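You operate a simulated robot arm through the tools that you are given. There is no shell and no other tool. Be economical: measure what you need, move in short steps, check, and stop when the job is done.

Carry out the task below with a simulated robot arm. There is one attempt and no reset: what you move stays moved.

## Task
Tape the thread of the steel fitting on the taping wheel.
Fine: three to five turns of tape; swing the tape arm clear and stand the fitting back on its plate.

The check looks at the end state, three seconds after you hand in, the way a careful person would. Anything else that was tipped, shoved, dropped, spilled or broken makes it a failure.

## Robot
A 7-joint arm with a two-finger parallel gripper, fixed in place. Base frame: the origin is at the foot of the arm, x ahead of it, y to its left, z up; the work surface is at about z = 854. Units: mm, rad, N and s.
With the tool pointing down near the work surface it reaches from about 220 to 740 mm from the base axis. Its first joint turns from -2.897 to 2.897 rad. Payload 1.57 kg.
Tool frame: the origin (TCP) lies between the finger pads and is the grasp point; the fingertips stand 30 mm ahead of it; z points along the fingers, y is the line along which they close. The gripper opens to 110 mm. The fingers are 24 mm wide and 12 mm thick; the gripper's body (48 by 112 mm) begins 78 mm behind the TCP.
Orientation is told as [roll, pitch, yaw] about the base's x, y, z axes, in that order, counted from this pose: with the fingers straight down and closing along the base's y, the tool's x points along the base's -x, its y along +y and its z along -z.

## Interface
- The arm moves only by the tool apply_moves. Its argument "deltas" is a list of rows, each a list of 6 numbers: the shift along the tool's x, y, z in units of 40 mm (1.0 is 40 mm), then the turn, a rotation vector about the tool's x, y, z in units of 4 degrees (1.0 is 4 degrees). In form: [[dx, dy, dz, ax, ay, az], ...]. A call has 1 to 12 rows; each row shifts and turns the commanded pose from where the row before left it, along the tool's axes as they then stand. "hand" is the opening, from 0 (shut) to 1 (fully open), set as the call begins (left out, the last holds). A call with a number of a shift or a turn outside -1 to 1 is refused whole. A row lasts 0.2 s, in which the tool goes at most 50 mm and 0.15 rad; a call with a longer step from one row to the next is refused whole, and so is a gripper value outside its range. Where a pose cannot be reached the arm comes as near as it can. A force on the tool above 90 N (or 10 N above the force at the start of the call, whichever is more), or a blocked arm, ends the call early, and 0.2 s more pass. Each finger travels about 45 mm/s and halts on what it meets, pressing with about 37 N; the grip force reading is that of the motor and also rises with nothing between the fingers. The clock runs only during rows and for 0.2 s after the last one: add rows that do not move to give the fingers time. It gives the time, the measured TCP pose, the force on the tool (base axes), the opening and the grip force at its end, in the units of the frame above (readings bear some noise).
- Cameras (640 x 400 px; columns grow to the right, rows downward): "scene" is fixed at [401, 499.4, 1609.8]; the picture's right is [-1.00, -0.07, 0.00], its down [-0.04, 0.56, -0.83] and it looks along [0.05, -0.82, -0.56] (base axes); focal length 361 px, centre (320, 200). "wrist" rides on the gripper at [-36, 0, -80] in the tool frame; the picture's right is [0.00, -1.00, 0.00], its down [0.97, 0.00, -0.24] and it looks along [0.24, 0.00, 0.97] (tool axes); focal length 218 px, centre (320, 200). There is no depth. A picture from a camera that has moved, and an enlarged one, comes with that camera's place and axes in the base frame and with its lens.
- camera(camera): a new picture of that camera. It takes no simulated time.
- lift_body(by): slides the trunk up (or, below 0, down) by that many mm; the arm rides with it, the base frame stays. It gives what a move gives, with no picture.
- inspect(camera, box): a new picture of the part [left, top, right, bottom] of that camera's present view, enlarged. It takes no simulated time.
- finish_job(): hands the job in; it is judged then, once.

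Work in short steps. Places have to be worked out from the pictures, the camera data and where the tool is seen: move nearer, look again, correct. Check each grasp and each placing, and mend what went wrong. You have 120 turns and 64 pictures in all, those below and enlarged ones among them. Open the gripper and draw the arm clear of the work before you hand the job in, unless the task says otherwise; then end with one line.

The tools are called as a command line: name --pt "numbers of a row" for each row, then --argument value for the rest, lists and objects as JSON in quotes. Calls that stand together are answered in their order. apply_moves: Moves the arm, as the interface text tells. Its arguments: {"type":"object","properties":{"deltas":{"type":"array","items":{"type":"array","items":{"type":"number"}}},"hand":{"type":"number"}},"required":["deltas"]} The other tools are called the same way: lift_body (by) slides the trunk up or down; camera (camera) takes a picture; inspect (camera, box) takes an enlarged picture of a part of a camera's view; finish_job () hands the job in.

At the start:

```text
t: 0.0
ee_pos: [380.1, -144.4, 1217.0]
orientation: [-0.001, -0.001, 0.002]
contact_force: [0.3, -0.3, -1.0]
finger_gap: 110.0
finger_force: 0.0
trunk travel left (down, up): [-525.0, 65.0]
```

scene: 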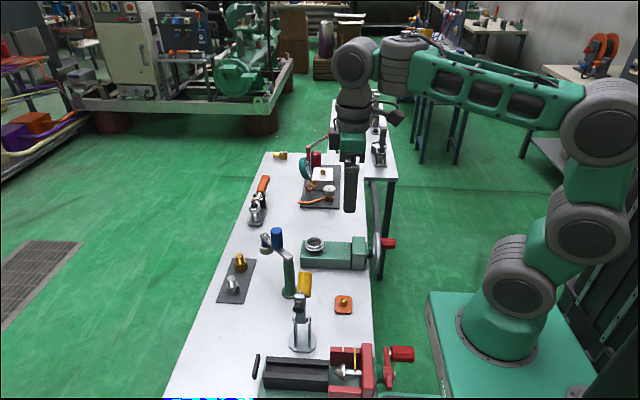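
wrist: 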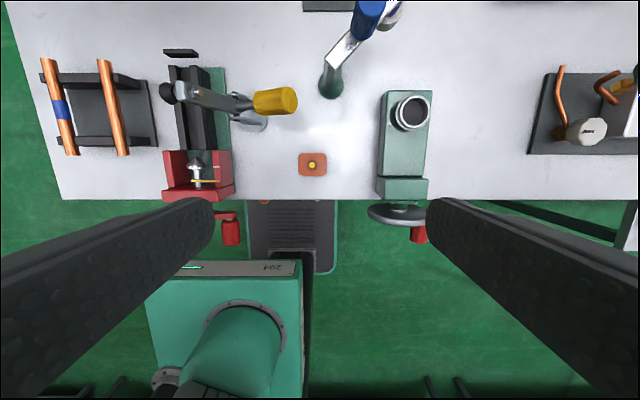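

I start with enlarged views of the bench to identify the taping wheel, tape arm, fitting and plate.

inspect --camera "scene" --box '[210, 210, 410, 335]'

inspect --camera "wrist" --box '[260, 0, 460, 250]'

inspect --camera "scene" --box '[230, 280, 430, 400]'

```text
3.20 times, centred on (310, 272) of scene
camera zoom: at [401.0, 499.4, 1609.8], right [-1.0, -0.07, 0.0], down [-0.04, 0.56, -0.83], along [0.05, -0.82, -0.56], focal length 1155 px, centre (352, -32)
```

zoom: 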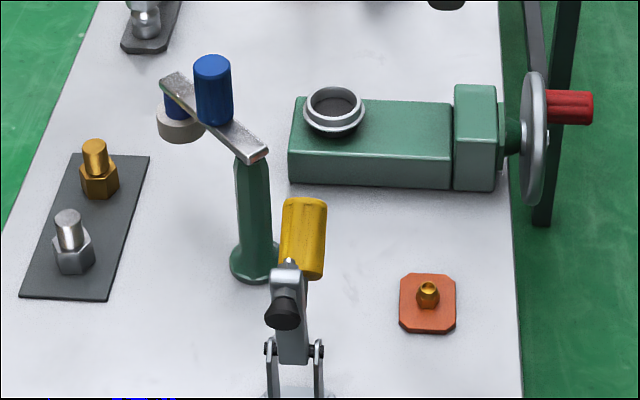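

```text
1.60 times, centred on (360, 125) of wrist
camera zoom: at [415.3, -145.3, 1296.9], right [0.0, -1.0, 0.0], down [-0.97, 0.0, 0.24], along [-0.24, 0.0, -0.97], focal length 349 px, centre (256, 320)
```

zoom: 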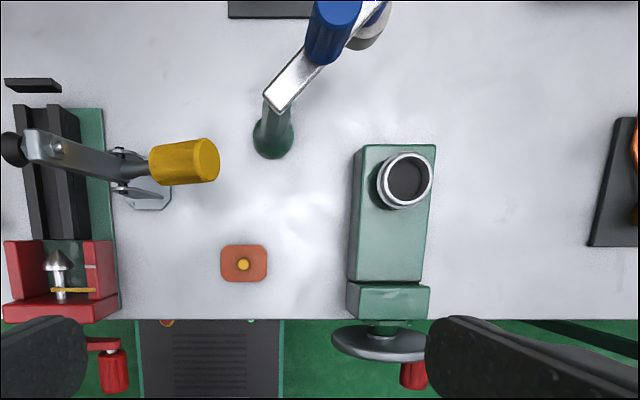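

```text
3.20 times, centred on (330, 340) of scene
camera zoom: at [401.0, 499.4, 1609.8], right [-1.0, -0.07, 0.0], down [-0.04, 0.56, -0.83], along [0.05, -0.82, -0.56], focal length 1155 px, centre (288, -248)
```

zoom: 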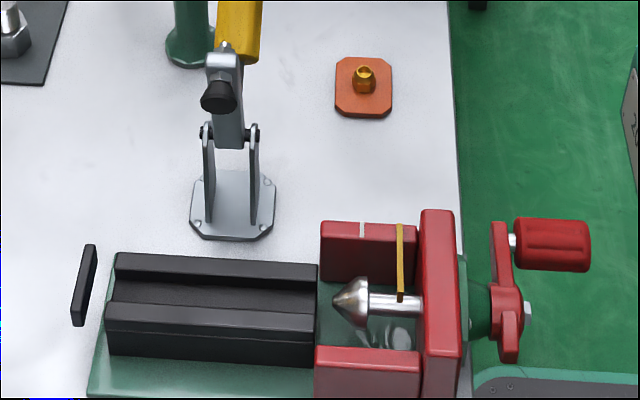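

The cup of the taping wheel appears to be near (468,-304,900), the crank handle near (238,-345,884), the arm post near (522,-155), and the steel fitting near (674,-144). I move over the far part of the bench for a closer look.

apply_moves --pt "-0.95 -0.2 0.3 0 0 0" --pt "-0.95 -0.2 0.3 0 0 0" --pt "-0.95 -0.2 0.3 0 0 0" --pt "-0.95 -0.2 0.3 0 0 0" --pt "-0.95 -0.2 0.3 0 0 0" --pt "-0.95 -0.2 0.3 0 0 0" --pt "0 0 0 0 0 0"

camera --camera "wrist"

```text
t: 1.6
ee_pos: [609.6, -192.4, 1143.5]
orientation: [0.0, -0.001, 0.002]
contact_force: [1.2, -0.4, -0.1]
finger_gap: 110.3
finger_force: 0.1
trunk travel left (down, up): [-525.0, 65.0]
```

```text
58 pictures are left
camera wrist: at [643.7, -192.3, 1223.9], right [0.0, -1.0, 0.0], down [-0.97, 0.0, 0.24], along [-0.24, 0.0, -0.97], focal length 218 px, centre (320, 200)
```

wrist: 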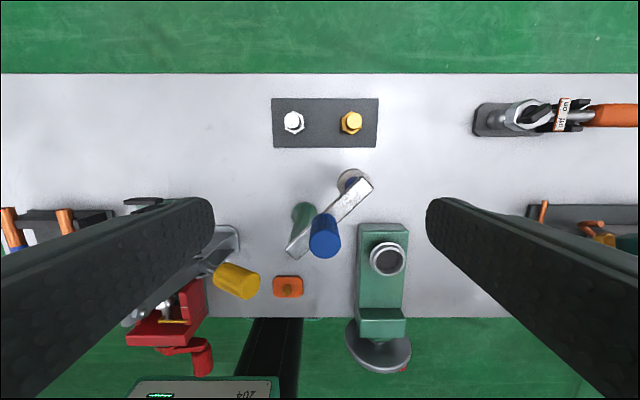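

inspect --camera "wrist" --box '[260, 85, 420, 185]'

inspect --camera "wrist" --box '[260, 160, 420, 260]'

inspect --camera "scene" --box '[215, 220, 343, 300]'

```text
4.00 times, centred on (340, 135) of wrist
camera zoom: at [643.7, -192.3, 1223.9], right [0.0, -1.0, 0.0], down [-0.97, 0.0, 0.24], along [-0.24, 0.0, -0.97], focal length 873 px, centre (240, 460)
```

zoom: 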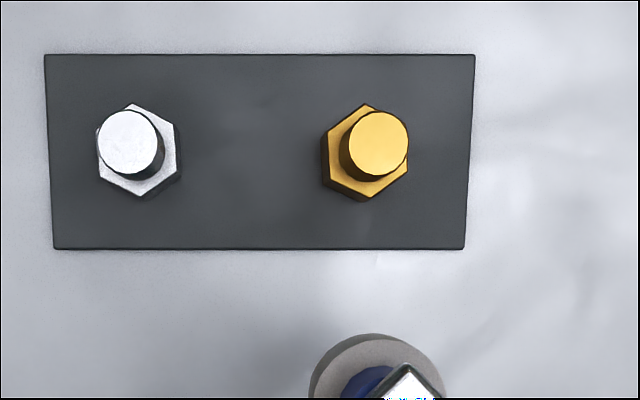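

```text
4.00 times, centred on (340, 210) of wrist
camera zoom: at [643.7, -192.3, 1223.9], right [0.0, -1.0, 0.0], down [-0.97, 0.0, 0.24], along [-0.24, 0.0, -0.97], focal length 873 px, centre (240, 160)
```

zoom: 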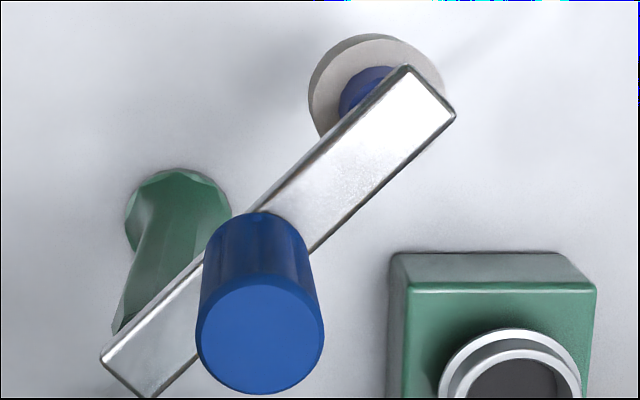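

```text
5.00 times, centred on (279, 260) of scene
camera zoom: at [401.0, 499.4, 1609.8], right [-1.0, -0.07, 0.0], down [-0.04, 0.56, -0.83], along [0.05, -0.82, -0.56], focal length 1804 px, centre (525, -100)
```

zoom: 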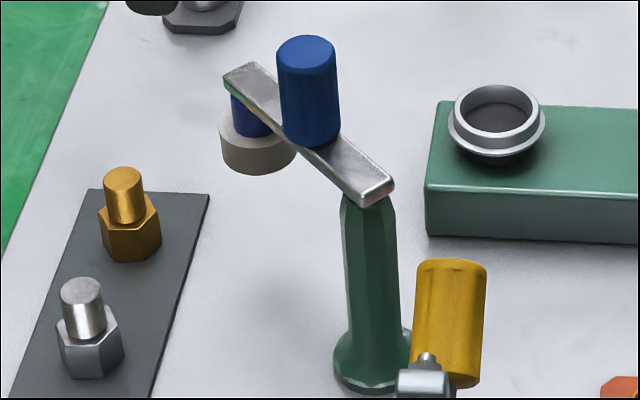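

The steel fitting stands at about (677,-154), flats facing ±y, top at z≈899, thread on top. The roll is under the far end of the arm, and the arm is at z≈978. Next I look at the cup and crank from closer.

apply_moves --pt "0.69 -0.7 0.2 0 0 0" --pt "0.69 -0.7 0.2 0 0 0" --pt "0.69 -0.7 0.2 0 0 0" --pt "0.69 -0.7 0.2 0 0 0" --pt "0 0 0 0 0 0"

camera --camera "wrist"

```text
t: 2.8
ee_pos: [497.0, -304.8, 1113.3]
orientation: [-0.001, 0.0, 0.0]
contact_force: [0.4, -0.1, 0.1]
finger_gap: 110.0
finger_force: 0.0
trunk travel left (down, up): [-525.0, 65.0]
```

```text
54 pictures are left
camera wrist: at [532.3, -305.7, 1192.9], right [0.0, -1.0, 0.0], down [-0.97, 0.0, 0.24], along [-0.24, 0.0, -0.97], focal length 218 px, centre (320, 200)
```

wrist: 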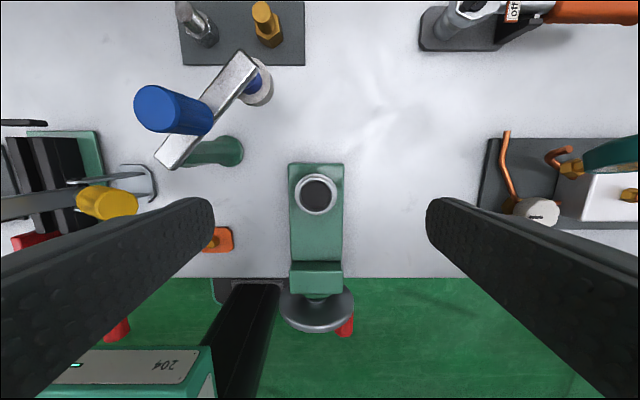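

inspect --camera "wrist" --box '[260, 150, 380, 350]'

inspect --camera "wrist" --box '[130, 30, 290, 180]'

inspect --camera "scene" --box '[290, 215, 418, 295]'

```text
2.00 times, centred on (320, 250) of wrist
camera zoom: at [532.3, -305.7, 1192.9], right [0.0, -1.0, 0.0], down [-0.97, 0.0, 0.24], along [-0.24, 0.0, -0.97], focal length 436 px, centre (320, 100)
```

zoom: 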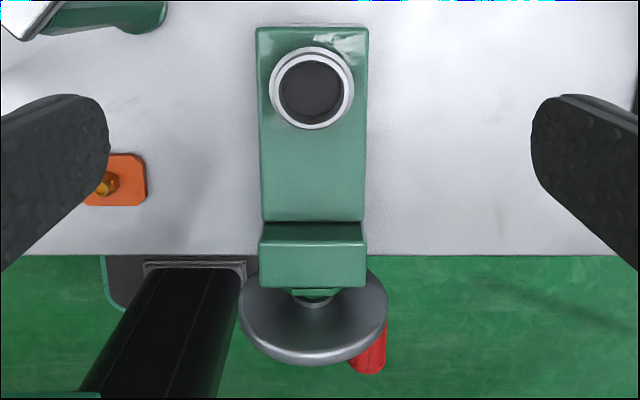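

```text
2.67 times, centred on (210, 105) of wrist
camera zoom: at [532.3, -305.7, 1192.9], right [0.0, -1.0, 0.0], down [-0.97, 0.0, 0.24], along [-0.24, 0.0, -0.97], focal length 582 px, centre (613, 453)
```

zoom: 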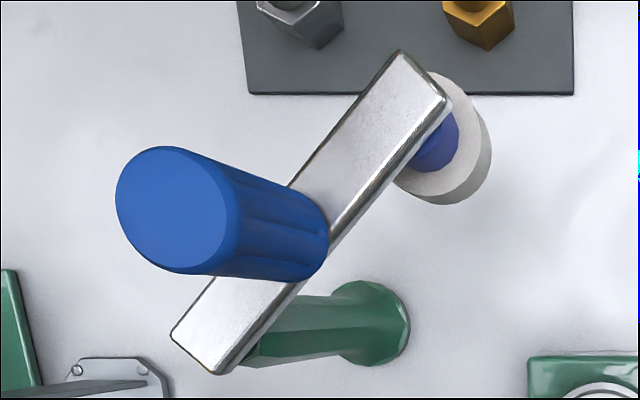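

```text
5.00 times, centred on (354, 255) of scene
camera zoom: at [401.0, 499.4, 1609.8], right [-1.0, -0.07, 0.0], down [-0.04, 0.56, -0.83], along [0.05, -0.82, -0.56], focal length 1804 px, centre (150, -75)
```

zoom: 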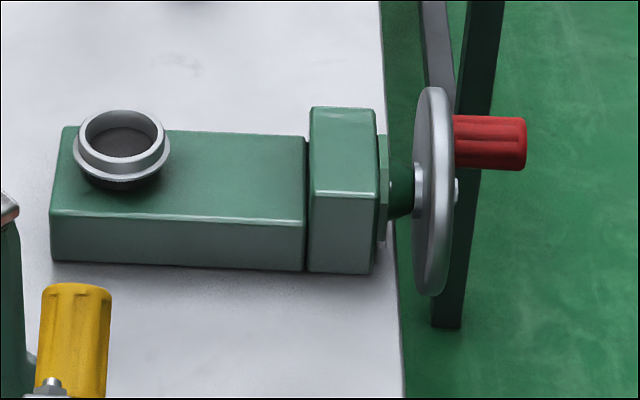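

The cup is at about (470,-301) with its rim at z≈913 and looks shallow. The crank handle lies along x at (225..267, -350, 880), about 49 mm from the wheel axis (y -301, z 881). First I go over the steel fitting with the gripper half closed.

apply_moves --pt "-0.75 0.628 0.05 0 0 0" --pt "-0.75 0.628 0.05 0 0 0" --pt "-0.75 0.628 0.05 0 0 0" --pt "-0.75 0.628 0.05 0 0 0" --pt "-0.75 0.628 0.05 0 0 0" --pt "-0.75 0.628 0.05 0 0 0" --pt "0 0 0.8 0 0 0" --pt "0 0 0.8 0 0 0" --pt "0 0 0 0 0 0" --hand 0.55

inspect --camera "wrist" --box '[240, 80, 400, 180]'

inspect --camera "scene" --box '[200, 210, 296, 330]'

```text
t: 4.8
ee_pos: [679.7, -153.7, 1036.5]
orientation: [0.0, 0.0, 0.0]
contact_force: [0.5, -0.2, 0.2]
finger_gap: 60.5
finger_force: 0.0
trunk travel left (down, up): [-525.0, 65.0]
```

```text
4.00 times, centred on (320, 130) of wrist
camera zoom: at [713.7, -154.6, 1116.5], right [0.0, -1.0, 0.0], down [-0.97, 0.0, 0.24], along [-0.24, 0.0, -0.97], focal length 873 px, centre (320, 480)
```

zoom: 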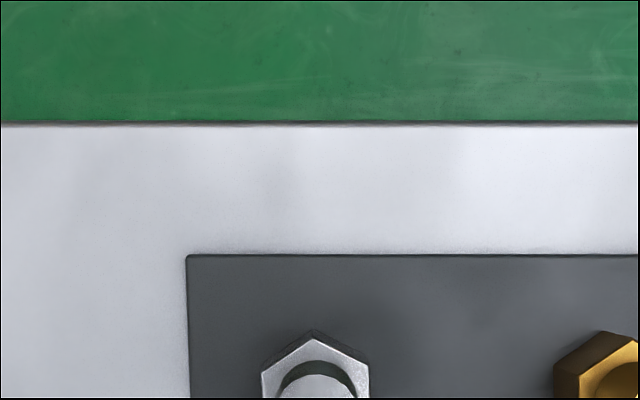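

```text
3.33 times, centred on (248, 270) of scene
camera zoom: at [401.0, 499.4, 1609.8], right [-1.0, -0.07, 0.0], down [-0.04, 0.56, -0.83], along [0.05, -0.82, -0.56], focal length 1203 px, centre (560, -33)
```

zoom: 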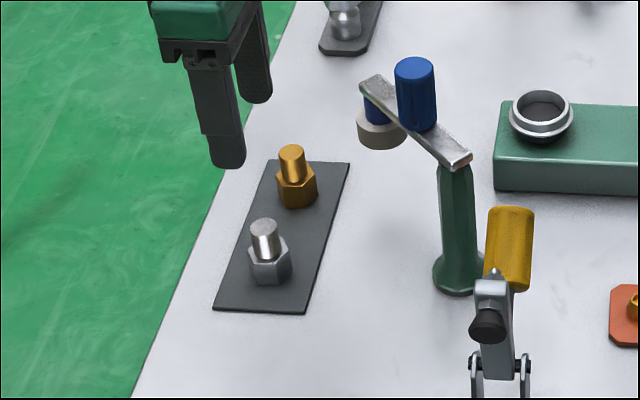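

The fitting lies lower in the wrist view than I framed; I look there.

inspect --camera "wrist" --box '[240, 130, 400, 230]'

```text
4.00 times, centred on (320, 180) of wrist
camera zoom: at [713.7, -154.6, 1116.5], right [0.0, -1.0, 0.0], down [-0.97, 0.0, 0.24], along [-0.24, 0.0, -0.97], focal length 873 px, centre (320, 280)
```

zoom: 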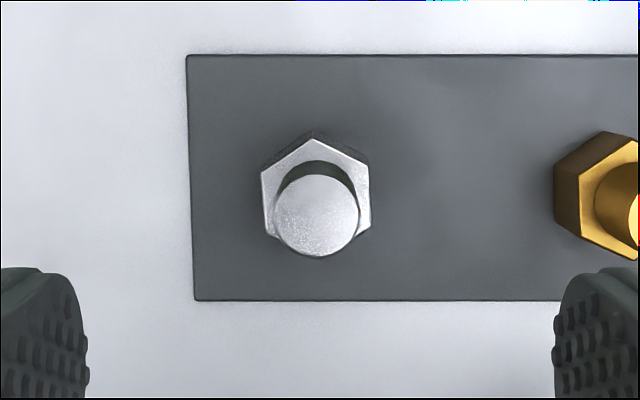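

The fitting is centred under the gripper at (679,-153.7): thread ⌀21 with 22 mm height above a 30 mm AF hex. I descend so that the fingertips are just above the hex, and grip the thread.

apply_moves --pt "0.02 0 0.8 0 0 0" --pt "0 0 0.8 0 0 0" --pt "0 0 0.8 0 0 0" --pt "0 0 0.7 0 0 0" --pt "0 0 0 0 0 0"

inspect --camera "scene" --box '[190, 230, 318, 310]'

```text
t: 6.0
ee_pos: [677.1, -155.0, 912.8]
orientation: [0.0, -0.001, -0.001]
contact_force: [-0.9, 0.4, -0.8]
finger_gap: 60.5
finger_force: 0.2
trunk travel left (down, up): [-525.0, 65.0]
```

```text
5.00 times, centred on (254, 270) of scene
camera zoom: at [401.0, 499.4, 1609.8], right [-1.0, -0.07, 0.0], down [-0.04, 0.56, -0.83], along [0.05, -0.82, -0.56], focal length 1804 px, centre (650, -150)
```

zoom: 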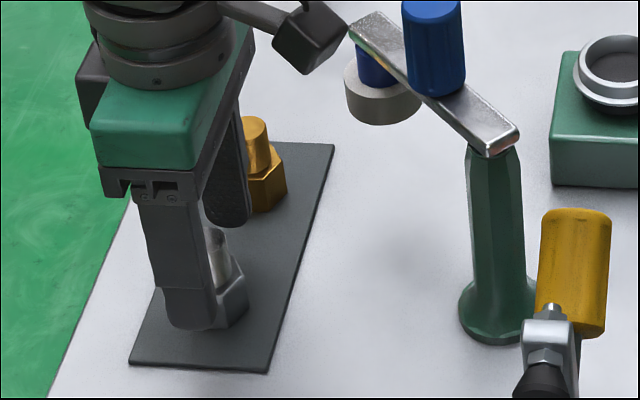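

The fingers straddle the thread with clearance to the brass fitting. I close.

apply_moves --pt "0 0 0 0 0 0" --pt "0 0 0 0 0 0" --pt "0 0 0 0 0 0" --pt "0 0 0 0 0 0" --hand 0

```text
t: 7.0
ee_pos: [677.7, -154.2, 913.2]
orientation: [0.003, 0.001, 0.0]
contact_force: [0.1, 0.1, 0.0]
finger_gap: 20.8
finger_force: 28.4
trunk travel left (down, up): [-525.0, 65.0]
```

Gripped at 20.8 mm. I lift well above the tape arm's knob and look.

apply_moves --pt "0 0 -0.5 0 0 0" --pt "0 0 -0.9 0 0 0" --pt "0 0 -0.95 0 0 0" --pt "0 0 -0.95 0 0 0" --pt "0 0 -0.95 0 0 0" --pt "0 0 -0.95 0 0 0" --pt "0 0 0 0 0 0"

inspect --camera "wrist" --box '[220, 100, 420, 250]'

```text
t: 8.6
ee_pos: [676.6, -155.6, 1118.9]
orientation: [-0.001, -0.001, 0.001]
contact_force: [1.4, 1.0, -1.5]
finger_gap: 20.4
finger_force: 34.2
trunk travel left (down, up): [-525.0, 65.0]
```

```text
2.67 times, centred on (320, 175) of wrist
camera zoom: at [712.0, -155.5, 1200.4], right [0.0, -1.0, 0.0], down [-0.97, 0.0, 0.24], along [-0.24, 0.0, -0.97], focal length 582 px, centre (320, 267)
```

zoom: 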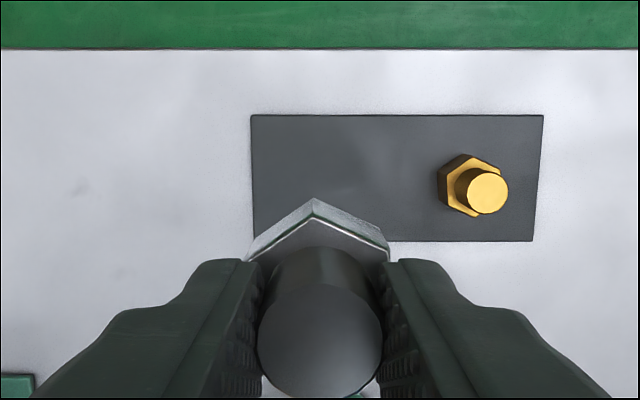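

The fitting hangs straight and centred in the fingers. I carry it over the cup at (470,-301) at height.

apply_moves --pt "0.738 -0.519 0 0 0 0" --pt "0.738 -0.519 0 0 0 0" --pt "0.738 -0.519 0 0 0 0" --pt "0.738 -0.519 0 0 0 0" --pt "0.738 -0.519 0 0 0 0" --pt "0.738 -0.519 0 0 0 0" --pt "0.738 -0.519 0 0 0 0" --pt "0 0 0.7 0 0 0" --pt "0 0 0.7 0 0 0" --pt "0 0 0.7 0 0 0" --pt "0 0 0 0 0 0"

inspect --camera "scene" --box '[250, 190, 378, 270]'

inspect --camera "wrist" --box '[220, 120, 420, 245]'

```text
t: 11.0
ee_pos: [470.5, -299.6, 1036.0]
orientation: [0.0, 0.001, 0.001]
contact_force: [-0.6, 0.1, -1.5]
finger_gap: 20.7
finger_force: 33.8
trunk travel left (down, up): [-525.0, 65.0]
```

```text
5.00 times, centred on (314, 230) of scene
camera zoom: at [401.0, 499.4, 1609.8], right [-1.0, -0.07, 0.0], down [-0.04, 0.56, -0.83], along [0.05, -0.82, -0.56], focal length 1804 px, centre (350, 50)
```

zoom: 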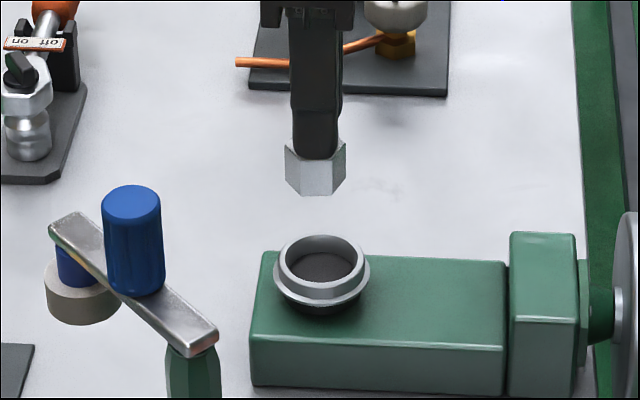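

```text
3.20 times, centred on (320, 182) of wrist
camera zoom: at [506.1, -300.5, 1116.5], right [0.0, -1.0, 0.0], down [-0.97, 0.0, 0.24], along [-0.24, 0.0, -0.97], focal length 698 px, centre (320, 256)
```

zoom: 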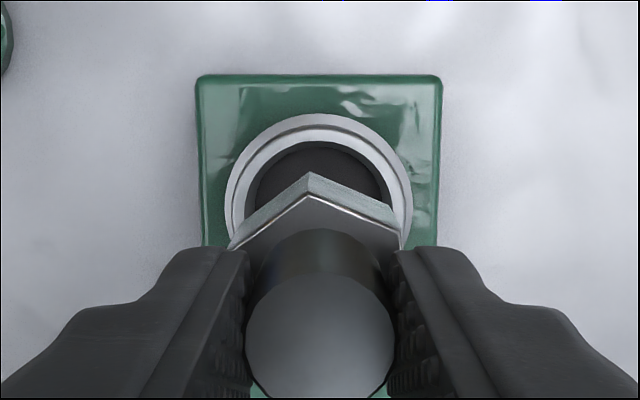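

The fitting is centred over the cup within about 1 mm. I lower it, then feel for the floor in small steps.

apply_moves --pt "0 0 0.8 0 0 0" --pt "0 0 0.7 0 0 0" --pt "0 0 0.15 0 0 0" --pt "0 0 0.05 0 0 0" --pt "0 0 0.05 0 0 0" --pt "0 0 0.05 0 0 0"

inspect --camera "scene" --box '[270, 210, 366, 270]'

```text
t: 12.4
ee_pos: [470.2, -299.9, 967.1]
orientation: [-0.002, -0.003, 0.0]
contact_force: [-2.5, 3.1, 14.6]
finger_gap: 20.7
finger_force: 34.0
trunk travel left (down, up): [-525.0, 65.0]
```

```text
6.67 times, centred on (318, 240) of scene
camera zoom: at [401.0, 499.4, 1609.8], right [-1.0, -0.07, 0.0], down [-0.04, 0.56, -0.83], along [0.05, -0.82, -0.56], focal length 2406 px, centre (333, -67)
```

zoom: 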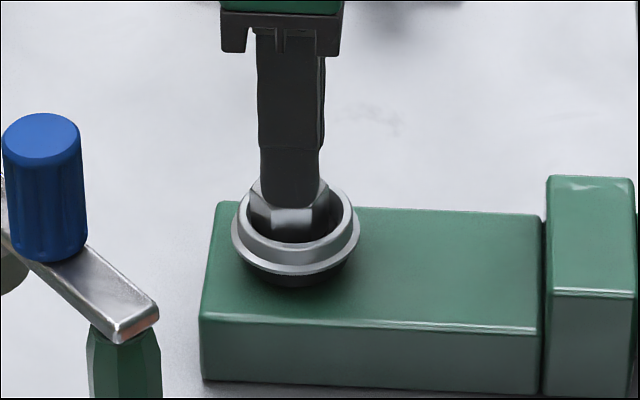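

Contact with 15 N at TCP z=967; the hex is seen inside the cup. I relieve the pressure slightly and open the fingers.

apply_moves --pt "0 0 -0.06 0 0 0" --pt "0 0 0 0 0 0"

apply_moves --pt "0 0 0 0 0 0" --pt "0 0 0 0 0 0" --pt "0 0 0 0 0 0" --pt "0 0 -0.5 0 0 0" --pt "0 0 -0.9 0 0 0" --pt "0 0 -0.9 0 0 0" --pt "-0.3 0 -0.9 0 0 0" --pt "0 0 0 0 0 0" --hand 0.45

inspect --camera "scene" --box '[270, 210, 366, 270]'

inspect --camera "wrist" --box '[220, 120, 420, 245]'

```text
t: 13.0
ee_pos: [470.1, -300.7, 967.4]
orientation: [0.001, -0.002, 0.0]
contact_force: [0.9, 0.4, 4.4]
finger_gap: 20.3
finger_force: 33.6
trunk travel left (down, up): [-525.0, 65.0]
```

```text
t: 14.8
ee_pos: [482.5, -300.6, 1095.1]
orientation: [0.001, 0.0, 0.001]
contact_force: [0.0, 0.8, 0.3]
finger_gap: 49.5
finger_force: 0.1
trunk travel left (down, up): [-525.0, 65.0]
```

```text
6.67 times, centred on (318, 240) of scene
camera zoom: at [401.0, 499.4, 1609.8], right [-1.0, -0.07, 0.0], down [-0.04, 0.56, -0.83], along [0.05, -0.82, -0.56], focal length 2406 px, centre (333, -67)
```

zoom: 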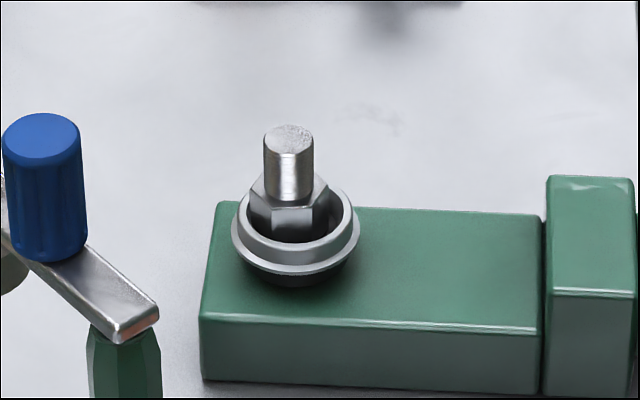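

```text
3.20 times, centred on (320, 182) of wrist
camera zoom: at [517.9, -300.5, 1175.5], right [0.0, -1.0, 0.0], down [-0.97, 0.0, 0.24], along [-0.24, 0.0, -0.97], focal length 698 px, centre (320, 256)
```

zoom: 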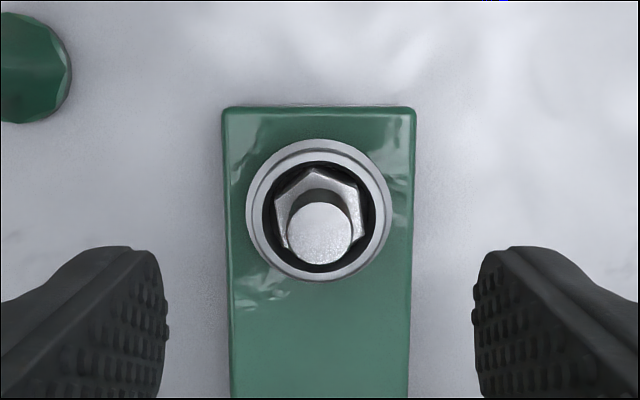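

The fitting stands upright and centred in the cup. Now I move above the blue knob at about (553,-197) and pre-turn the hand by -32° so the swing stays centred.

apply_moves --pt "-0.5875 0.863 -0.05 0 0 0" --pt "-0.5875 0.863 -0.05 0 0 0" --pt "-0.5875 0.863 -0.05 0 0 0" --pt "0 0 0 0 0 -1" --pt "0 0 0 0 0 -1" --pt "0 0 0 0 0 -1" --pt "0 0 0 0 0 -1" --pt "0 0 0 0 0 -1" --pt "0 0 0 0 0 -1" --pt "0 0 0 0 0 -1" --pt "0 0 0 0 0 -1" --pt "0 0 0 0 0 0" --hand 0.55

camera --camera "wrist"

```text
t: 17.4
ee_pos: [552.9, -196.7, 1100.6]
orientation: [0.0, 0.0, 0.56]
contact_force: [0.0, -0.5, -0.3]
finger_gap: 60.8
finger_force: 0.0
trunk travel left (down, up): [-525.0, 65.0]
```

```text
40 pictures are left
camera wrist: at [582.6, -177.9, 1181.3], right [0.53, -0.85, 0.0], down [-0.82, -0.52, 0.24], along [-0.2, -0.13, -0.97], focal length 218 px, centre (320, 200)
```

wrist: 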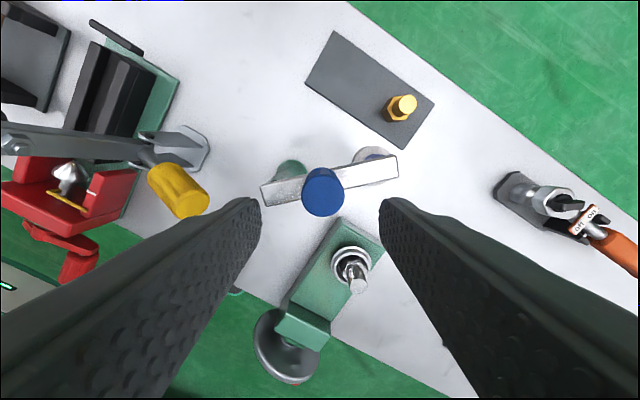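

The knob is at about (557,-197). I centre over it, lower so that the fingertips stay about 18 mm above the arm, and grip.

apply_moves --pt "-0.085 -0.053 0.6 0 0 0" --pt "0 0 0.6 0 0 0" --pt "0 0 0.6 0 0 0" --pt "0 0 0 0 0 0"

apply_moves --pt "0 0 0 0 0 0" --pt "0 0 0 0 0 0" --pt "0 0 0 0 0 0" --pt "0 0 0 0 0 0" --hand 0

inspect --camera "scene" --box '[230, 190, 390, 290]'

```text
t: 18.4
ee_pos: [556.2, -196.9, 1028.2]
orientation: [0.0, 0.002, 0.557]
contact_force: [0.5, 0.2, 0.3]
finger_gap: 60.6
finger_force: 0.1
trunk travel left (down, up): [-525.0, 65.0]
```

```text
t: 19.4
ee_pos: [556.4, -196.8, 1028.2]
orientation: [-0.001, 0.001, 0.558]
contact_force: [1.3, -3.1, -1.4]
finger_gap: 28.3
finger_force: 32.3
trunk travel left (down, up): [-525.0, 65.0]
```

```text
4.00 times, centred on (310, 240) of scene
camera zoom: at [401.0, 499.4, 1609.8], right [-1.0, -0.07, 0.0], down [-0.04, 0.56, -0.83], along [0.05, -0.82, -0.56], focal length 1443 px, centre (360, 40)
```

zoom: 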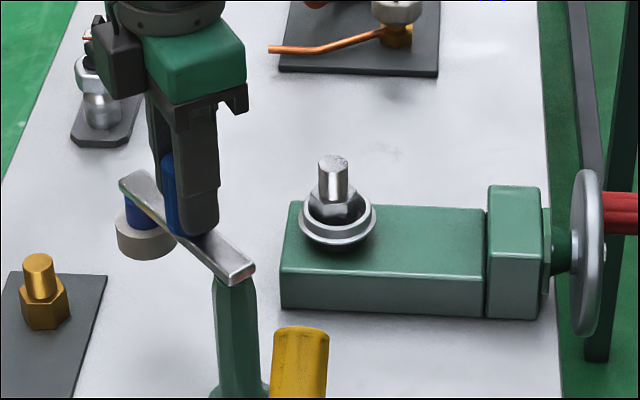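

Knob held (28.3 mm). I swing it clockwise about the post (524,-166) in 4° steps, turning the hand along, first 32°.

apply_moves --pt "0.0762 -0.0169 0 0 0 1" --pt "0.0762 -0.0169 0 0 0 1" --pt "0.0762 -0.0169 0 0 0 1" --pt "0.0762 -0.0169 0 0 0 1" --pt "0.0762 -0.0169 0 0 0 1" --pt "0.0762 -0.0169 0 0 0 1" --pt "0.0762 -0.0169 0 0 0 1" --pt "0.0762 -0.0169 0 0 0 1" --pt "0 0 0 0 0 0"

inspect --camera "scene" --box '[230, 190, 390, 290]'

camera --camera "wrist"

```text
t: 21.4
ee_pos: [534.5, -210.2, 1028.3]
orientation: [0.0, 0.001, 0.0]
contact_force: [-6.7, 3.8, -4.1]
finger_gap: 28.0
finger_force: 38.2
trunk travel left (down, up): [-525.0, 65.0]
```

```text
4.00 times, centred on (310, 240) of scene
camera zoom: at [401.0, 499.4, 1609.8], right [-1.0, -0.07, 0.0], down [-0.04, 0.56, -0.83], along [0.05, -0.82, -0.56], focal length 1443 px, centre (360, 40)
```

zoom: 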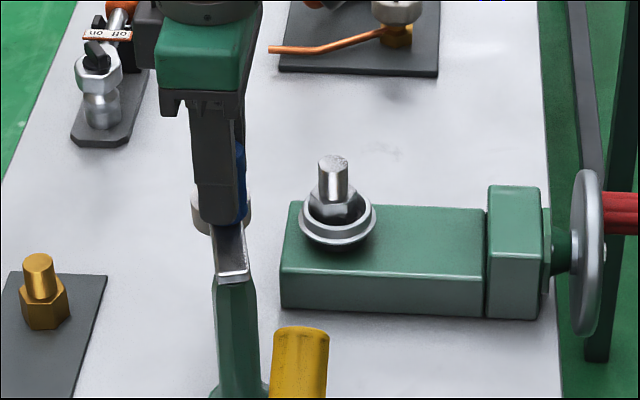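

```text
37 pictures are left
camera wrist: at [570.7, -209.0, 1108.9], right [0.0, -1.0, 0.0], down [-0.97, 0.0, 0.24], along [-0.24, 0.0, -0.97], focal length 218 px, centre (320, 200)
```

wrist: 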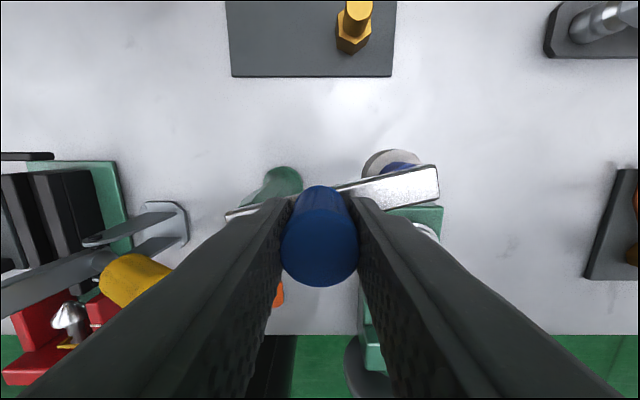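

The arm follows smoothly. I continue 24° and check the gap between roll and thread.

apply_moves --pt "0.0762 -0.0169 0 0 0 1" --pt "0.0762 -0.0169 0 0 0 1" --pt "0.0762 -0.0169 0 0 0 1" --pt "0.0762 -0.0169 0 0 0 1" --pt "0.0762 -0.0169 0 0 0 1" --pt "0.0762 -0.0169 0 0 0 1" --pt "0 0 0 0 0 0"

inspect --camera "scene" --box '[250, 205, 378, 285]'

inspect --camera "wrist" --box '[280, 100, 480, 300]'

```text
t: 23.0
ee_pos: [519.1, -209.7, 1028.3]
orientation: [0.0, 0.003, -0.419]
contact_force: [-5.7, 7.2, -10.6]
finger_gap: 27.8
finger_force: 38.1
trunk travel left (down, up): [-525.0, 65.0]
```

```text
5.00 times, centred on (314, 245) of scene
camera zoom: at [401.0, 499.4, 1609.8], right [-1.0, -0.07, 0.0], down [-0.04, 0.56, -0.83], along [0.05, -0.82, -0.56], focal length 1804 px, centre (350, -25)
```

zoom: 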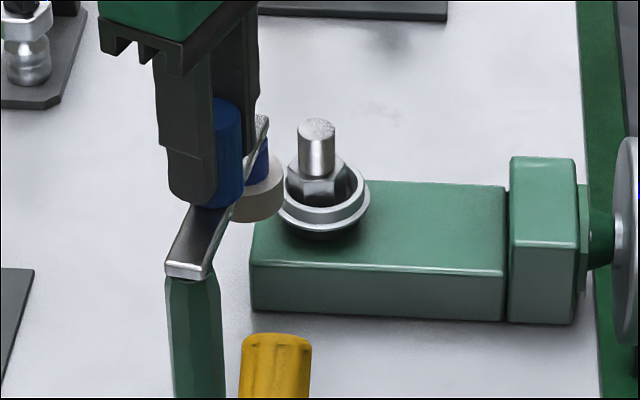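

```text
2.00 times, centred on (380, 200) of wrist
camera zoom: at [550.1, -224.3, 1108.9], right [-0.41, -0.91, 0.0], down [-0.89, 0.39, 0.24], along [-0.22, 0.1, -0.97], focal length 436 px, centre (200, 200)
```

zoom: 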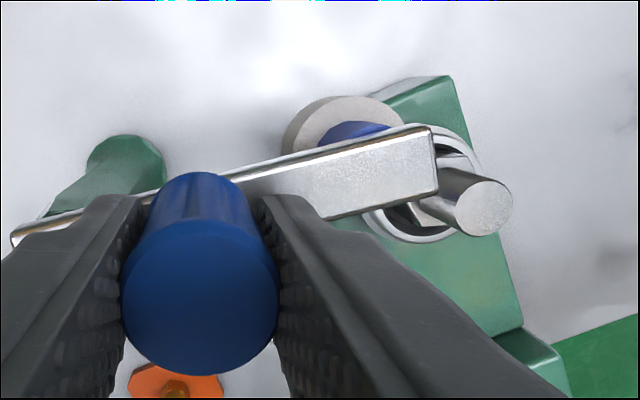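

The roll is nearing the thread. I continue in small steps watching the force.

apply_moves --pt "0.0762 -0.0169 0 0 0 1" --pt "0.0762 -0.0169 0 0 0 1" --pt "0 0 0 0 0 0"

inspect --camera "scene" --box '[270, 210, 366, 270]'

```text
t: 23.8
ee_pos: [515.3, -208.5, 1028.4]
orientation: [0.002, -0.006, -0.559]
contact_force: [17.4, 1.2, -11.4]
finger_gap: 27.7
finger_force: 38.3
trunk travel left (down, up): [-525.0, 65.0]
```

```text
6.67 times, centred on (318, 240) of scene
camera zoom: at [401.0, 499.4, 1609.8], right [-1.0, -0.07, 0.0], down [-0.04, 0.56, -0.83], along [0.05, -0.82, -0.56], focal length 2406 px, centre (333, -67)
```

zoom: 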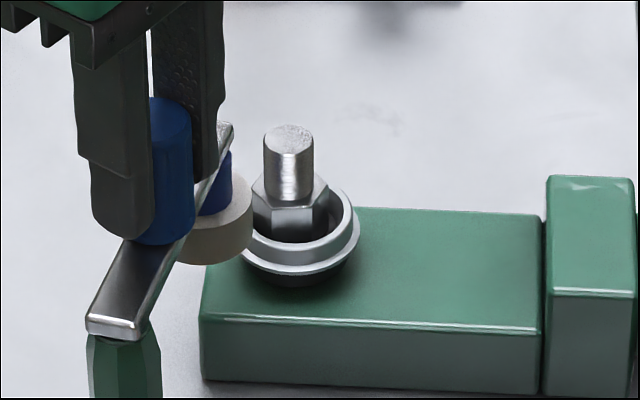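

A side force of 17 N appeared, so something is touching. I look closely with the wrist camera.

inspect --camera "wrist" --box '[320, 110, 480, 270]'

inspect --camera "scene" --box '[290, 222, 338, 258]'

```text
2.50 times, centred on (400, 190) of wrist
camera zoom: at [545.2, -227.9, 1109.2], right [-0.53, -0.85, 0.0], down [-0.82, 0.51, 0.24], along [-0.2, 0.13, -0.97], focal length 546 px, centre (120, 225)
```

zoom: 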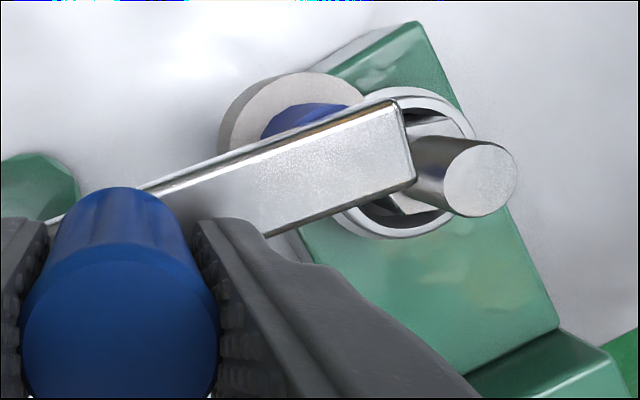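

```text
11.11 times, centred on (314, 240) of scene
camera zoom: at [401.0, 499.4, 1609.8], right [-1.0, -0.07, 0.0], down [-0.04, 0.56, -0.83], along [0.05, -0.82, -0.56], focal length 4009 px, centre (387, -244)
```

zoom: 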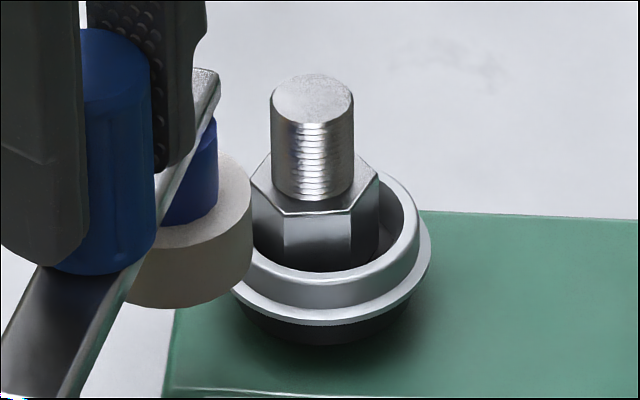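

The arm meets resistance around here. I release the knob, rise, and view the roll and cup from above.

apply_moves --pt "0 0 0 0 0 0" --pt "0 0 0 0 0 0" --pt "0 0 0 0 0 0" --pt "0 0 -0.7 0 0 0" --pt "0 0 -0.7 0 0 0" --pt "0 0 -0.7 0 0 0" --pt "-0.3 -0.9 0 0 0 0" --pt "-0.3 -0.9 0 0 0 0" --pt "0 0 0 0 0 0" --hand 0.6

camera --camera "wrist"

```text
t: 25.8
ee_pos: [495.3, -283.1, 1112.9]
orientation: [0.002, 0.001, -0.559]
contact_force: [0.3, 0.3, 0.7]
finger_gap: 66.1
finger_force: 0.1
trunk travel left (down, up): [-525.0, 65.0]
```

```text
31 pictures are left
camera wrist: at [524.3, -302.1, 1192.8], right [-0.53, -0.85, 0.0], down [-0.82, 0.51, 0.24], along [-0.2, 0.13, -0.97], focal length 218 px, centre (320, 200)
```

wrist: 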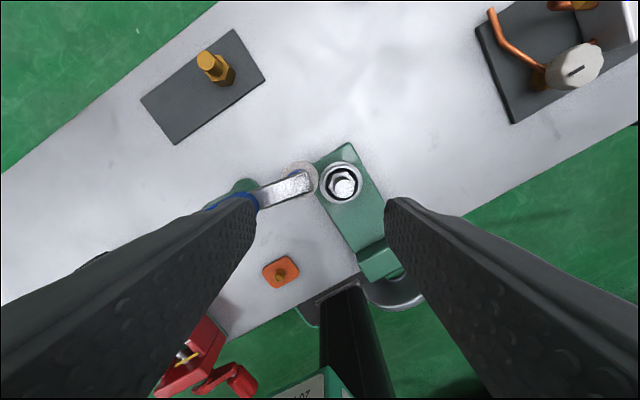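

inspect --camera "wrist" --box '[260, 140, 380, 215]'

```text
5.33 times, centred on (320, 178) of wrist
camera zoom: at [524.3, -302.1, 1192.8], right [-0.53, -0.85, 0.0], down [-0.82, 0.51, 0.24], along [-0.2, 0.13, -0.97], focal length 1164 px, centre (320, 320)
```

zoom: 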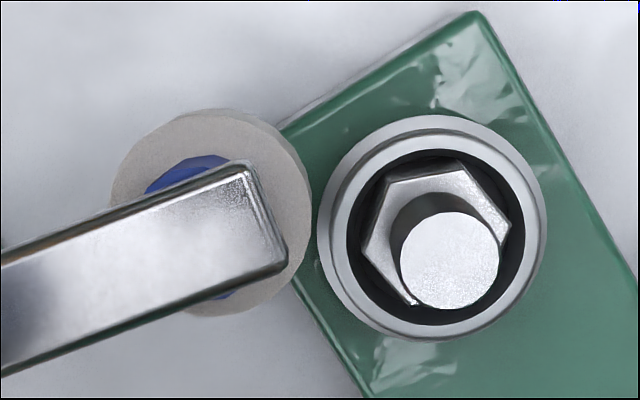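

From above: roll centre ≈(506,-263), thread axis (471.5,-300); the roll hangs above the cup rim, still about 19 mm short of the thread. I regrip the knob and push on gently to learn whether this is a hard stop.

apply_moves --pt "0.3 0.9 0 0 0 0" --pt "0.3 0.9 0 0 0 0" --pt "0 0 0.7 0 0 0" --pt "0 0 0.7 0 0 0" --pt "-0.1 -0.0 0.7 0 0 0" --pt "0 0 0 0 0 0"

apply_moves --pt "0 0 0 0 0 0" --pt "0 0 0 0 0 0" --pt "0 0 0 0 0 0" --pt "0 0 0 0 0 0" --pt "0 0 0 0 0 0" --hand 0

apply_moves --pt "0.0762 -0.0169 0 0 0 1" --pt "0.0762 -0.0169 0 0 0 1" --pt "0 0 0 0 0 0"

```text
t: 27.2
ee_pos: [515.5, -212.1, 1029.0]
orientation: [-0.001, 0.0, -0.559]
contact_force: [-0.3, -0.8, -0.8]
finger_gap: 65.9
finger_force: 0.2
trunk travel left (down, up): [-525.0, 65.0]
```

```text
t: 28.4
ee_pos: [517.2, -209.6, 1029.7]
orientation: [0.0, -0.001, -0.555]
contact_force: [10.0, 16.0, -0.9]
finger_gap: 27.8
finger_force: 38.3
trunk travel left (down, up): [-525.0, 65.0]
```

```text
t: 29.2
ee_pos: [514.6, -208.4, 1029.0]
orientation: [-0.002, -0.006, -0.698]
contact_force: [37.3, 13.9, 0.0]
finger_gap: 28.5
finger_force: 39.3
trunk travel left (down, up): [-525.0, 65.0]
```

The stop is firm (37 N for little motion). I check the pictures for what is touching.

inspect --camera "scene" --box '[284, 218, 348, 258]'

inspect --camera "wrist" --box '[320, 90, 480, 250]'

```text
10.00 times, centred on (316, 238) of scene
camera zoom: at [401.0, 499.4, 1609.8], right [-1.0, -0.07, 0.0], down [-0.04, 0.56, -0.83], along [0.05, -0.82, -0.56], focal length 3608 px, centre (360, -180)
```

zoom: 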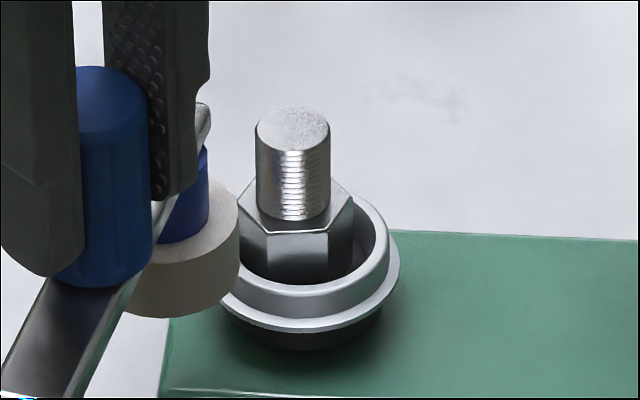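

```text
2.50 times, centred on (400, 170) of wrist
camera zoom: at [541.3, -231.2, 1109.6], right [-0.64, -0.77, 0.0], down [-0.75, 0.62, 0.23], along [-0.18, 0.15, -0.97], focal length 546 px, centre (120, 275)
```

zoom: 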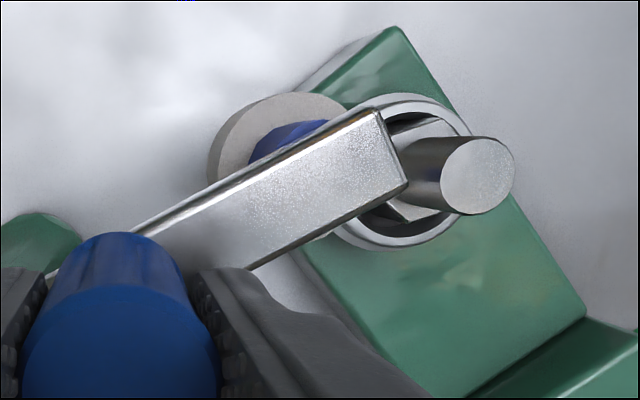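

Nothing moved or touches the fitting: the roll stays just at thread height and the hinge is at its stop, so I take this as the working position. I relieve the push, release and rise.

apply_moves --pt "-0.0762 0.0169 0 0 0 -1" --pt "-0.06 0.01 0 0 0 0" --pt "0 0 0 0 0 0"

apply_moves --pt "0 0 0 0 0 0" --pt "0 0 0 0 0 0" --pt "0 0 0 0 0 0" --pt "0 0 -0.7 0 0 0" --pt "0 0 -0.9 0 0 0" --pt "0 0 -0.9 0 0 0" --pt "0 0 -0.9 0 0 0" --pt "0 0 0 0 0 0" --hand 0.6

```text
t: 30.0
ee_pos: [515.6, -208.4, 1028.4]
orientation: [-0.001, -0.001, -0.625]
contact_force: [20.7, 21.8, 10.1]
finger_gap: 28.1
finger_force: 38.3
trunk travel left (down, up): [-525.0, 65.0]
```

```text
t: 31.8
ee_pos: [514.0, -209.8, 1165.9]
orientation: [0.001, 0.001, -0.629]
contact_force: [-0.3, 0.5, 0.0]
finger_gap: 66.0
finger_force: 0.0
trunk travel left (down, up): [-525.0, 65.0]
```

Now I turn the hand back to yaw 0 and travel high to above the crank handle, near (243,-350).

apply_moves --pt "0 0 0 0 0 -1" --pt "0 0 0 0 0 -1" --pt "0 0 0 0 0 -1" --pt "0 0 0 0 0 -1" --pt "0 0 0 0 0 -1" --pt "0 0 0 0 0 -1" --pt "0 0 0 0 0 -1" --pt "0 0 0 0 0 -1" --pt "0 0 0 0 0 -1" --pt "0 0 0 0 0 0"

apply_moves --pt "0.847 -0.4375 0 0 0 0" --pt "0.847 -0.4375 0 0 0 0" --pt "0.847 -0.4375 0 0 0 0" --pt "0.847 -0.4375 0 0 0 0" --pt "0.847 -0.4375 0 0 0 0" --pt "0.847 -0.4375 0 0 0 0" --pt "0.847 -0.4375 0 0 0 0" --pt "0.847 -0.4375 0 0 0 0" --pt "0 0 0 0 0 0"

camera --camera "wrist"

```text
t: 34.0
ee_pos: [513.8, -211.1, 1164.8]
orientation: [-0.002, 0.0, 0.0]
contact_force: [0.3, -0.6, 0.2]
finger_gap: 66.0
finger_force: 0.0
trunk travel left (down, up): [-525.0, 65.0]
```

```text
t: 36.0
ee_pos: [241.5, -351.9, 1164.2]
orientation: [-0.001, 0.0, -0.001]
contact_force: [-1.1, -0.2, 0.2]
finger_gap: 66.1
finger_force: 0.0
trunk travel left (down, up): [-525.0, 65.0]
```

```text
27 pictures are left
camera wrist: at [277.2, -350.9, 1245.0], right [0.0, -1.0, 0.0], down [-0.97, 0.0, 0.24], along [-0.24, 0.0, -0.97], focal length 218 px, centre (320, 200)
```

wrist: 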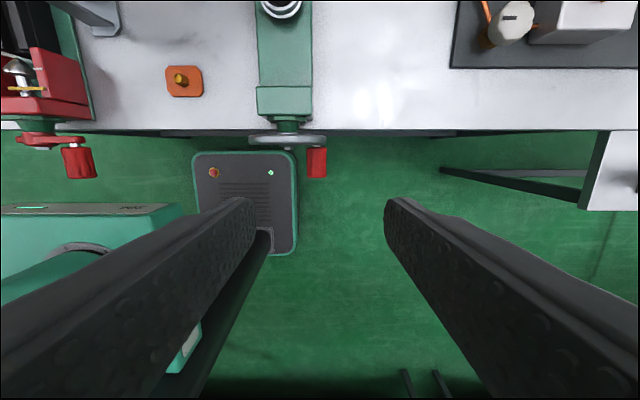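

The handle runs x 225..275 at y≈-344.5, z≈878; wheel face at x≈278, axis y≈-299. I tilt the hand 20° away from the wheel and come down above the handle.

apply_moves --pt "0 0 0 0 -1 0" --pt "0 0 0 0 -1 0" --pt "0 0 0 0 -1 0" --pt "0 0 0 0 -1 0" --pt "0 0 0 0 -1 0" --pt "0.342 0.0375 0.94 0 0 0" --pt "0.342 0.0375 0.94 0 0 0" --pt "0.342 0.0375 0.94 0 0 0" --pt "0.342 0.0375 0.94 0 0 0" --pt "0.342 0.0375 0.94 0 0 0" --pt "0 0 0 0 0 0"

camera --camera "wrist"

inspect --camera "scene" --box '[330, 180, 458, 300]'

```text
t: 38.4
ee_pos: [242.4, -344.0, 964.3]
orientation: [0.001, -0.349, 0.001]
contact_force: [0.0, 0.6, -0.7]
finger_gap: 66.0
finger_force: 0.0
trunk travel left (down, up): [-525.0, 65.0]
```

```text
26 pictures are left
camera wrist: at [248.9, -344.0, 1052.7], right [0.0, -1.0, 0.0], down [-0.99, 0.0, -0.11], along [0.11, 0.0, -0.99], focal length 218 px, centre (320, 200)
```

wrist: 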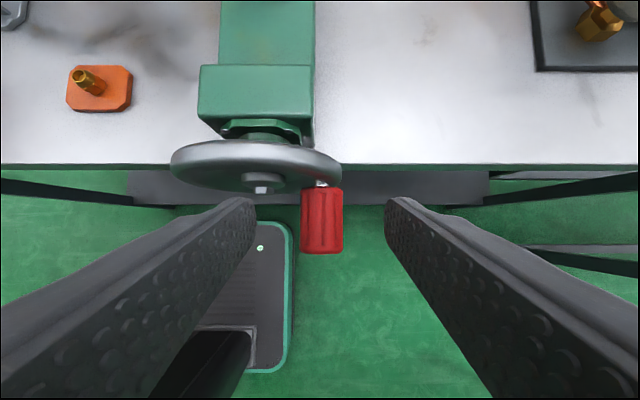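

```text
3.33 times, centred on (394, 240) of scene
camera zoom: at [401.0, 499.4, 1609.8], right [-1.0, -0.07, 0.0], down [-0.04, 0.56, -0.83], along [0.05, -0.82, -0.56], focal length 1203 px, centre (73, 67)
```

zoom: 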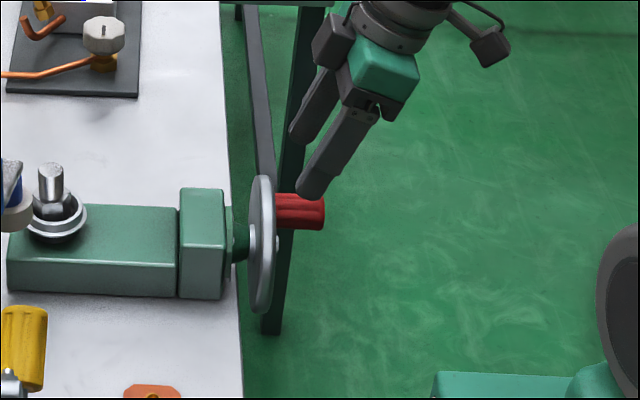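

The handle is centred between the fingers (y≈-346). I lower onto it and grip.

apply_moves --pt "0.273 -0.025 0.845 0 0 0" --pt "0.273 -0.025 0.845 0 0 0" --pt "0 0 0 0 0 0"

apply_moves --pt "0 0 0 0 0 0" --pt "0 0 0 0 0 0" --pt "0 0 0 0 0 0" --pt "0 0 0 0 0 0" --hand 0

inspect --camera "scene" --box '[330, 190, 458, 290]'

```text
t: 39.2
ee_pos: [246.7, -345.8, 894.7]
orientation: [0.0, -0.348, -0.001]
contact_force: [0.6, 0.2, -0.8]
finger_gap: 66.3
finger_force: 0.0
trunk travel left (down, up): [-525.0, 65.0]
```

```text
t: 40.2
ee_pos: [246.4, -344.2, 894.4]
orientation: [0.0, -0.348, 0.002]
contact_force: [0.5, 0.8, -1.5]
finger_gap: 31.5
finger_force: 30.8
trunk travel left (down, up): [-525.0, 65.0]
```

```text
4.00 times, centred on (394, 240) of scene
camera zoom: at [401.0, 499.4, 1609.8], right [-1.0, -0.07, 0.0], down [-0.04, 0.56, -0.83], along [0.05, -0.82, -0.56], focal length 1443 px, centre (24, 40)
```

zoom: 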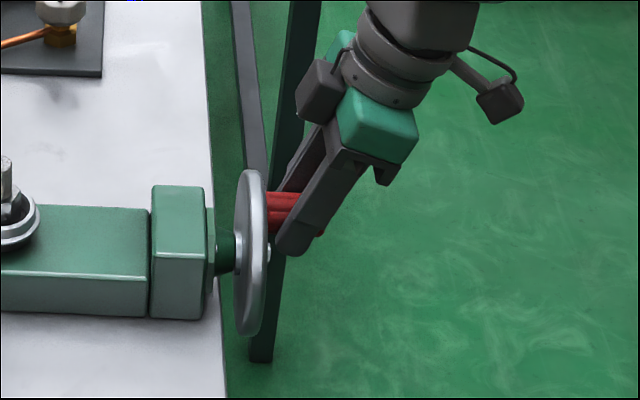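

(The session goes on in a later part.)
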